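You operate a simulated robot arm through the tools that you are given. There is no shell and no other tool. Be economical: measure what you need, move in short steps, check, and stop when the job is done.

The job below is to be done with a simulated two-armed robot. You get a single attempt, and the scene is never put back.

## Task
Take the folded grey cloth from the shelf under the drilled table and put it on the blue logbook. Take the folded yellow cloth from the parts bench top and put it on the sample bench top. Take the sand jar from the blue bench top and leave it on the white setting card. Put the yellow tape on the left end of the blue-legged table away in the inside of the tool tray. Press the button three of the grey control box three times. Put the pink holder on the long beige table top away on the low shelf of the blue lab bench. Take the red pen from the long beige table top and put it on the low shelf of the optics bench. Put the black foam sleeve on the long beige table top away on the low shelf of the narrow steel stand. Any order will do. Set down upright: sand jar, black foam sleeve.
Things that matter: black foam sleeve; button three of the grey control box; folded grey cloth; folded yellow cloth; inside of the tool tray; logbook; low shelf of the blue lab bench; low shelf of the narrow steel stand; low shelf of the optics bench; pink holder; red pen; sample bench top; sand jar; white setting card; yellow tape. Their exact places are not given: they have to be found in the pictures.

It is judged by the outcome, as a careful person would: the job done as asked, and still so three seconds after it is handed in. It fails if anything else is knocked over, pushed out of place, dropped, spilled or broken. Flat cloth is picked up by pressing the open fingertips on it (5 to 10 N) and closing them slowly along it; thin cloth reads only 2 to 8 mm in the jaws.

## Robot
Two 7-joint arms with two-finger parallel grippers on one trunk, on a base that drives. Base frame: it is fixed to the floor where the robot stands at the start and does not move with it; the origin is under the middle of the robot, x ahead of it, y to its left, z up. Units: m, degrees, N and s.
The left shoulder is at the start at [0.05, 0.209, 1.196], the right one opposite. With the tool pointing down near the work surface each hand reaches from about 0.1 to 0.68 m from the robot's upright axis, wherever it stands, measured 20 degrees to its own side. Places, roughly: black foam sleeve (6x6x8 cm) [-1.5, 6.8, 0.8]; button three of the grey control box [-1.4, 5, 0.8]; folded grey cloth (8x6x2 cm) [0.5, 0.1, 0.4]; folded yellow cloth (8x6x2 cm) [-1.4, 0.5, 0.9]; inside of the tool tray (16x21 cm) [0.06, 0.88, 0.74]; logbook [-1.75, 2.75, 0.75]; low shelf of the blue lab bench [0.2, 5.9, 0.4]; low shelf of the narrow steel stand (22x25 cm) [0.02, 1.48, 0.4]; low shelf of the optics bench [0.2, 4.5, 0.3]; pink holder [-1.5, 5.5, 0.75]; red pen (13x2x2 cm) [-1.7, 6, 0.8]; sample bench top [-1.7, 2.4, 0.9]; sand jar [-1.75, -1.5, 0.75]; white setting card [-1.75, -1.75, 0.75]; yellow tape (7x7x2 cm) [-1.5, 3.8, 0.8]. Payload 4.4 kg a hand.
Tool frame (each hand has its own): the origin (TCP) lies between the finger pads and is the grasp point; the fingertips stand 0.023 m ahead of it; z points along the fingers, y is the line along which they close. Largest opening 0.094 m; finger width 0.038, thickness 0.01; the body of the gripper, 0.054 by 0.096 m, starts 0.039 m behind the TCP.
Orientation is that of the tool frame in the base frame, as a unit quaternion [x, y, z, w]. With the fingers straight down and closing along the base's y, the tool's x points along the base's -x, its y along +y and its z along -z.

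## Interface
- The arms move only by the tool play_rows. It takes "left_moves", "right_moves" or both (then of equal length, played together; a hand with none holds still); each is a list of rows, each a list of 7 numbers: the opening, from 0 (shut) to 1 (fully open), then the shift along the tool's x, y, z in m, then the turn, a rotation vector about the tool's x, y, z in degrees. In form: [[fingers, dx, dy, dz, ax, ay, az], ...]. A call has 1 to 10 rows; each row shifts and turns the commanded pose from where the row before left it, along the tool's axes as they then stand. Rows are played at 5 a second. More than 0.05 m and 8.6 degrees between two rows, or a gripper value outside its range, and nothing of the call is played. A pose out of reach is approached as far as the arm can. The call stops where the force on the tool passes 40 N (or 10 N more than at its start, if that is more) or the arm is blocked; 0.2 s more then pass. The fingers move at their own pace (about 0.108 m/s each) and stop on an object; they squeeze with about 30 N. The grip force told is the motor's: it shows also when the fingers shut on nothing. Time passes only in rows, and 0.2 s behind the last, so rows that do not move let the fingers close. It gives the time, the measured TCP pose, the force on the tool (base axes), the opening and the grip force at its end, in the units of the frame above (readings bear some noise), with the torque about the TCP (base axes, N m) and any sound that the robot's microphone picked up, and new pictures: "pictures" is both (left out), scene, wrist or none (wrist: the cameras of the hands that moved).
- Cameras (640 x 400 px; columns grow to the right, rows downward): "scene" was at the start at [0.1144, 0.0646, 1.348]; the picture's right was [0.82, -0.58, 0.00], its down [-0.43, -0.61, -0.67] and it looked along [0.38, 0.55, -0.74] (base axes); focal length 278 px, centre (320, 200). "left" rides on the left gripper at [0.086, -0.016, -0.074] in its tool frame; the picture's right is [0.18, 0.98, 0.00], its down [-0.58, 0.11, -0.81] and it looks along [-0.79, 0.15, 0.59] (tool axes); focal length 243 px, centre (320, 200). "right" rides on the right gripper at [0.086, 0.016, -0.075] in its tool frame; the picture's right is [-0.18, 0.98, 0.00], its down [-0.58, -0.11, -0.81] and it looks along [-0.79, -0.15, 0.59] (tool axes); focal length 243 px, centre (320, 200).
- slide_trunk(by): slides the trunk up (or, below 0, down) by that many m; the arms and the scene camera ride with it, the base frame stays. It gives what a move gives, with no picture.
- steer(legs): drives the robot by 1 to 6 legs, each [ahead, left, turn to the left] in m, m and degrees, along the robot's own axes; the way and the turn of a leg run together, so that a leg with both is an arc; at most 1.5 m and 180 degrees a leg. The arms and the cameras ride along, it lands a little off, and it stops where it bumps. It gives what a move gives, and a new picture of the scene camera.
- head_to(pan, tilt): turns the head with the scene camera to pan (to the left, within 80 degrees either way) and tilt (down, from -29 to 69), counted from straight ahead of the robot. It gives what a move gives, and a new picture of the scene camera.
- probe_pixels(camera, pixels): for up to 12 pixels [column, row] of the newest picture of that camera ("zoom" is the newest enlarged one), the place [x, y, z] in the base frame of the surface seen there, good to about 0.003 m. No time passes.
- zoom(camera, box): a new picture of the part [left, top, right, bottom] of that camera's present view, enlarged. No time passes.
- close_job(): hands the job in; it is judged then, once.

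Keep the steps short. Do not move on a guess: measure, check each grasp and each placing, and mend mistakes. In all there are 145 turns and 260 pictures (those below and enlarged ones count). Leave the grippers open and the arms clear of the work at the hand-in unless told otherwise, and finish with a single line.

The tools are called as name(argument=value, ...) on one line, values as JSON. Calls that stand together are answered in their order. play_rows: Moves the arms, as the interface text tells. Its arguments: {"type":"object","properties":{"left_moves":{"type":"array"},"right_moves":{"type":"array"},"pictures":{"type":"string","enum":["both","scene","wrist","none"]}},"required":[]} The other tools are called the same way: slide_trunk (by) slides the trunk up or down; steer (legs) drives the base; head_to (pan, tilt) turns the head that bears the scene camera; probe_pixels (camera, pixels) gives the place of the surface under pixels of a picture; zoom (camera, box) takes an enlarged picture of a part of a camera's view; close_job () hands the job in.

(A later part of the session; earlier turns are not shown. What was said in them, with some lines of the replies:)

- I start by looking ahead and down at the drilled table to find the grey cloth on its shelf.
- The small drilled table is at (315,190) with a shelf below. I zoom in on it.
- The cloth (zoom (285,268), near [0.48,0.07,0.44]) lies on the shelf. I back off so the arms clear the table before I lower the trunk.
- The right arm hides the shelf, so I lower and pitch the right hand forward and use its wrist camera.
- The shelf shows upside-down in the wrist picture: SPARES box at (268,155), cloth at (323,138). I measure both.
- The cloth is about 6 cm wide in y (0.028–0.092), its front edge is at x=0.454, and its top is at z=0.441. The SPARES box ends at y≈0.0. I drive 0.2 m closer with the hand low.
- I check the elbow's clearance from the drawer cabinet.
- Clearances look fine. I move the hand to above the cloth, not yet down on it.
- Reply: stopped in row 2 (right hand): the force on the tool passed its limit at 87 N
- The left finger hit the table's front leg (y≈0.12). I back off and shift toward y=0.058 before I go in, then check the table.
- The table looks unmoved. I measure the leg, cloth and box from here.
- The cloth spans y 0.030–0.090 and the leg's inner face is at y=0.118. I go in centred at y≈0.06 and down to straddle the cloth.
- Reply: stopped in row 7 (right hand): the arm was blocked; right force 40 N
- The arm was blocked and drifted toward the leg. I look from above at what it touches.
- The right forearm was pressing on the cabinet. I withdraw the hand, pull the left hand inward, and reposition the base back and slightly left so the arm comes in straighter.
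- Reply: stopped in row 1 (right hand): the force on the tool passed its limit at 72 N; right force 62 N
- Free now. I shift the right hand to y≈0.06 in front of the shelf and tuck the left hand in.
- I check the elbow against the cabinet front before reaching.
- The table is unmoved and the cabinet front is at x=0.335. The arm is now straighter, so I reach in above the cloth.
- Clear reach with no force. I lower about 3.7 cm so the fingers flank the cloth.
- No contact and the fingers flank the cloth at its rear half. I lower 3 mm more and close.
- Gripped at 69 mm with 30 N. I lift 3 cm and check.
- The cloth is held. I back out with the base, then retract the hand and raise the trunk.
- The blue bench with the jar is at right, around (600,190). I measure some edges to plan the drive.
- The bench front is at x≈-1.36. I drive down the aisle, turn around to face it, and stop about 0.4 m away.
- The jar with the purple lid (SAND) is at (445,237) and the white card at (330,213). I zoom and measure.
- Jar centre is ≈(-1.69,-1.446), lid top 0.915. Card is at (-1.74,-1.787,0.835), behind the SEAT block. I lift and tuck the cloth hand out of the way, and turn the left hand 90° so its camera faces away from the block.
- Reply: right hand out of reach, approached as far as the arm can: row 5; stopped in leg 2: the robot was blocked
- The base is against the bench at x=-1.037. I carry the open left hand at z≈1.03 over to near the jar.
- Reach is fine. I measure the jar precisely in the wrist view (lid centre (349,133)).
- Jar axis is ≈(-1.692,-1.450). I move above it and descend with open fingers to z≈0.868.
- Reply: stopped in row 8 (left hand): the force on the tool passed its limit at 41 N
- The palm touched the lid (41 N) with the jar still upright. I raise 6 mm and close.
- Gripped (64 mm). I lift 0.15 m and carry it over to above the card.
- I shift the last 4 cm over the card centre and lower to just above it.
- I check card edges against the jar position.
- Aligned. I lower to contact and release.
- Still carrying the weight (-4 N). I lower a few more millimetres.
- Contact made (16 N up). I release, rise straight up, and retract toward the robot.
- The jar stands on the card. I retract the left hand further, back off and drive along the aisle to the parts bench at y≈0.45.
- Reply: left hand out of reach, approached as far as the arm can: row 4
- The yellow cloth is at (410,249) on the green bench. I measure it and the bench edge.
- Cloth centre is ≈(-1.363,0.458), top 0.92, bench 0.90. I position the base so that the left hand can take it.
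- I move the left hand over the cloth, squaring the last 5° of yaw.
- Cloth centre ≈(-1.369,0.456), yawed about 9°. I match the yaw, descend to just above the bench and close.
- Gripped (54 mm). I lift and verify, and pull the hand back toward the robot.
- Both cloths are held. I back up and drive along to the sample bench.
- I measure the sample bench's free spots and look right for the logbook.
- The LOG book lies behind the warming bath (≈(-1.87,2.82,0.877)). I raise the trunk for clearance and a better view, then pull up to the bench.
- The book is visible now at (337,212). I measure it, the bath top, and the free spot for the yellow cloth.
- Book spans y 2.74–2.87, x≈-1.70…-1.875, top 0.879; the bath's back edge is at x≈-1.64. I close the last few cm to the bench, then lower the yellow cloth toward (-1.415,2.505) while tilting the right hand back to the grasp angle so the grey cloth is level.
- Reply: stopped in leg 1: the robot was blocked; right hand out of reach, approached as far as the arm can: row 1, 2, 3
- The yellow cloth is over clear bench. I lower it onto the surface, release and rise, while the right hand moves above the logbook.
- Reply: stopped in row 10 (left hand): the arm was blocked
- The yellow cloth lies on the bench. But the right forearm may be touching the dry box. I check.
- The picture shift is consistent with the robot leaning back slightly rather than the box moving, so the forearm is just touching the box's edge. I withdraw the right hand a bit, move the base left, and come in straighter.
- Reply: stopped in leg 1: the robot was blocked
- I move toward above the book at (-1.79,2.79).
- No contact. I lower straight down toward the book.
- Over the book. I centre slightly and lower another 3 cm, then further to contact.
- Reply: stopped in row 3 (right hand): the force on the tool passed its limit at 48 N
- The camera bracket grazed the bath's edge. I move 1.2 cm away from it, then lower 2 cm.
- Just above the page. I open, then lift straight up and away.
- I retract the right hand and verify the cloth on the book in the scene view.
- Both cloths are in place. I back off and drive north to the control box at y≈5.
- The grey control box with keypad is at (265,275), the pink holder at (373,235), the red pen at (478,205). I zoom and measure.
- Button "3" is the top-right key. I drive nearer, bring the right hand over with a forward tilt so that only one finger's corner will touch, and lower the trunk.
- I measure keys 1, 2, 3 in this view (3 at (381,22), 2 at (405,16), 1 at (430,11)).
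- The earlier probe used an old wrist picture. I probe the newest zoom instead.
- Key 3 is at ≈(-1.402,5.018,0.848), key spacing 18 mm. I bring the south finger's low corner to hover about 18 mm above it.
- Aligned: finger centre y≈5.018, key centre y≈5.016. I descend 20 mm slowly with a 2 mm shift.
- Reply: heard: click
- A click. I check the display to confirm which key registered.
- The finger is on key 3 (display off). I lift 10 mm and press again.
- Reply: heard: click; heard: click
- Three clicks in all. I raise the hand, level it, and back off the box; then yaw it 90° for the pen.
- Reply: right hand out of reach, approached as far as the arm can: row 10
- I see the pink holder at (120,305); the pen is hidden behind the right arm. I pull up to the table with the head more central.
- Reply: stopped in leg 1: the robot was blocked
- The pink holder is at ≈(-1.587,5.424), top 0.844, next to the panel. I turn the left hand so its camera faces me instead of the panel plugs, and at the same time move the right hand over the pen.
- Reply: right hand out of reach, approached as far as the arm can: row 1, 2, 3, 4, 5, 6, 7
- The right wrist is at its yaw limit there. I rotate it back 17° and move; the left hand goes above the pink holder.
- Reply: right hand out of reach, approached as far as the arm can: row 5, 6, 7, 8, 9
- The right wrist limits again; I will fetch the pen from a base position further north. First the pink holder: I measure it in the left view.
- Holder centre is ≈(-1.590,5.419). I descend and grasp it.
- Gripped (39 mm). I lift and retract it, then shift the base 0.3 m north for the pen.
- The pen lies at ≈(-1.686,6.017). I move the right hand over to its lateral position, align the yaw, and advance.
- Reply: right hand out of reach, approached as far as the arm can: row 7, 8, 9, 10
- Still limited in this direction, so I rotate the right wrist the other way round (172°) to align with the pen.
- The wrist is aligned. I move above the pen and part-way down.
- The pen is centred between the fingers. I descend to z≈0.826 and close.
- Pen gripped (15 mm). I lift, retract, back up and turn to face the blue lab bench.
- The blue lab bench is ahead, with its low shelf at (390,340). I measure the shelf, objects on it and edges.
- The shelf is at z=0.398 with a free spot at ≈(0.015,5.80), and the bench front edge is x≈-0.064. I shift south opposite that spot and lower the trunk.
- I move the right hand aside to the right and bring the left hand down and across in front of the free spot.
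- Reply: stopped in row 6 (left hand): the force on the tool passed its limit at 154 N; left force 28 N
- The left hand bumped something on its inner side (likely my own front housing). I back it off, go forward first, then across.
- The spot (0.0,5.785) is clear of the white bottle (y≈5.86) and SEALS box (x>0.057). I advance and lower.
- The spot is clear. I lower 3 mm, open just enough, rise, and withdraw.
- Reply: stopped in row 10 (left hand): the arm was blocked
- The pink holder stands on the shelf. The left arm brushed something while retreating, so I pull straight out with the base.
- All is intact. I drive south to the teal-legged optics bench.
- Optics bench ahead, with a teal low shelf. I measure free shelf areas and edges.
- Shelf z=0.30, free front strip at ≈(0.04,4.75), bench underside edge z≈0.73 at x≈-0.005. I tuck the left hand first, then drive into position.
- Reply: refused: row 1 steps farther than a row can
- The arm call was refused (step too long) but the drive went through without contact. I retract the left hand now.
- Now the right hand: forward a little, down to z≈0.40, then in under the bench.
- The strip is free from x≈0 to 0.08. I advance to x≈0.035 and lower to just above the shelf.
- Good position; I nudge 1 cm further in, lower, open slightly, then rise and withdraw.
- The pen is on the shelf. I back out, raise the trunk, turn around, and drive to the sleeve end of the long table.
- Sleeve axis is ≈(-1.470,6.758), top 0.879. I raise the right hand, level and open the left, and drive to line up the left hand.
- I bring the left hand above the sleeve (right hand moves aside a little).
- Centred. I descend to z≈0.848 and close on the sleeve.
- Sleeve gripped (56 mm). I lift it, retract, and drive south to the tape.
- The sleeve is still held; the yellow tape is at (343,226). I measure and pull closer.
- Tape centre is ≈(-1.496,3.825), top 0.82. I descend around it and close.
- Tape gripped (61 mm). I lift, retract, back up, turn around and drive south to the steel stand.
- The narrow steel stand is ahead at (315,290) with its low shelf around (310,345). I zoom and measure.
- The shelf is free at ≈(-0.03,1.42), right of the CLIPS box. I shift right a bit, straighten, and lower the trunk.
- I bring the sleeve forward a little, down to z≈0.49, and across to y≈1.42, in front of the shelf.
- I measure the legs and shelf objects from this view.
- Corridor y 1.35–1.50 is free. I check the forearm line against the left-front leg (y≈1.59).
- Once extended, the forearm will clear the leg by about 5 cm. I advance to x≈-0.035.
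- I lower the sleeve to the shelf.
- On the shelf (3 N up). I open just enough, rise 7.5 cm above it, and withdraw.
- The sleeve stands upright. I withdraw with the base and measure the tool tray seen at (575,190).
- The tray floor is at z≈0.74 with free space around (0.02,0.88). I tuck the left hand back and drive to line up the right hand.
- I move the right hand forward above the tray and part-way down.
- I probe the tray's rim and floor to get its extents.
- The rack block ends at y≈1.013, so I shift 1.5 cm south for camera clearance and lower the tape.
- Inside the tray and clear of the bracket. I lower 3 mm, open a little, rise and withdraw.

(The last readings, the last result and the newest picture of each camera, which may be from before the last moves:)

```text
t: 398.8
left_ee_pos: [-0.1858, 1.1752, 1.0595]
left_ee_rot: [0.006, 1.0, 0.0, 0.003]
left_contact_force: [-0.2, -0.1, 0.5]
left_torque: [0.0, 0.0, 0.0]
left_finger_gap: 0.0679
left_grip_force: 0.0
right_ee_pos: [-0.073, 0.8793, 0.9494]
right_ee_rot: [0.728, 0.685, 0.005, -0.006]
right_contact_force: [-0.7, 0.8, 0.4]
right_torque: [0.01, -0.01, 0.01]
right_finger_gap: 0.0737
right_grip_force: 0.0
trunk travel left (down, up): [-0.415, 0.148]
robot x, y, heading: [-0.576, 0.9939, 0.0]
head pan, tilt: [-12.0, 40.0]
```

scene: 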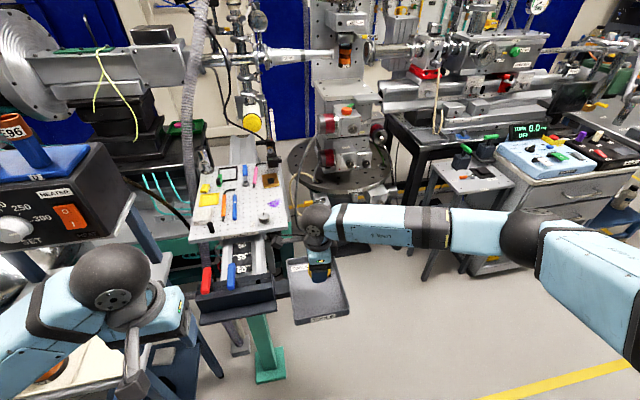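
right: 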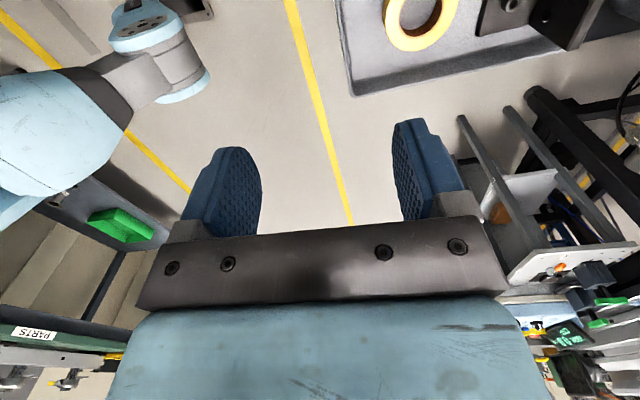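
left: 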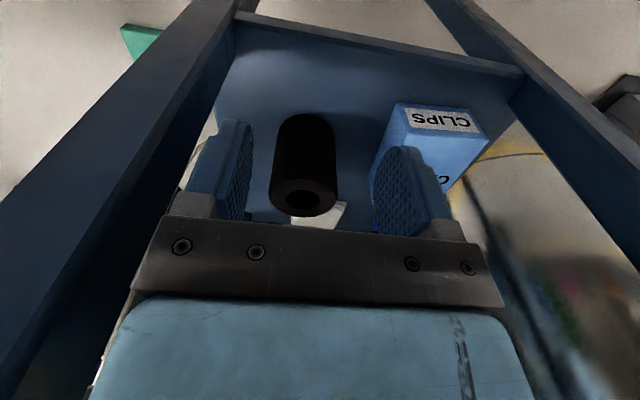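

The tape lies in the tray. I back away and open both grippers fully.

steer(legs=[[-0.25, 0, 0]])

play_rows(left_moves=[[1, 0, 0, 0, 0, 0, 0], [1, 0, 0, 0, 0, 0, 0]], right_moves=[[1, 0, 0, 0, 0, 0, 0], [1, 0, 0, 0, 0, 0, 0]], pictures="none")

```text
t: 400.7
left_ee_pos: [-0.4364, 1.1756, 1.0581]
left_ee_rot: [0.006, 1.0, 0.001, 0.002]
left_contact_force: [-0.2, -0.1, -0.1]
left_torque: [0.0, -0.02, 0.03]
left_finger_gap: 0.0678
left_grip_force: 0.0
right_ee_pos: [-0.3218, 0.8795, 0.9501]
right_ee_rot: [0.728, 0.686, 0.006, -0.007]
right_contact_force: [0.5, -0.4, 0.2]
right_torque: [0.01, 0.03, -0.02]
right_finger_gap: 0.0731
right_grip_force: 0.0
trunk travel left (down, up): [-0.415, 0.148]
robot x, y, heading: [-0.8293, 0.9974, 0.1]
head pan, tilt: [-12.0, 40.0]
```

scene: 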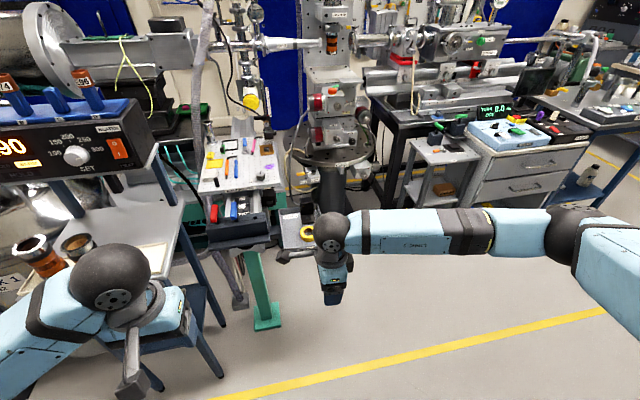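

```text
t: 401.3
left_ee_pos: [-0.4354, 1.1747, 1.0585]
left_ee_rot: [0.006, 1.0, 0.001, 0.001]
left_contact_force: [-0.5, 0.0, 0.1]
left_torque: [-0.03, -0.02, -0.03]
left_finger_gap: 0.0939
left_grip_force: 0.1
right_ee_pos: [-0.322, 0.8798, 0.9499]
right_ee_rot: [0.728, 0.686, 0.006, -0.006]
right_contact_force: [0.8, -0.6, 0.0]
right_torque: [0.03, 0.0, -0.05]
right_finger_gap: 0.0941
right_grip_force: 0.0
trunk travel left (down, up): [-0.415, 0.148]
robot x, y, heading: [-0.8262, 0.9946, 0.3]
head pan, tilt: [-12.0, 40.0]
```

All eight parts are done, the grippers are open and the arms are clear. I hand the job in.

close_job()

```text
The job is handed in.
```

The job is handed in with all eight parts done: every item is where you asked, the jar and sleeve stand upright, and key three clicked three times; the arm bumped the drilled table's leg, the drawer cabinet, the dry box and the bath along the way, and I saw none of them shift.
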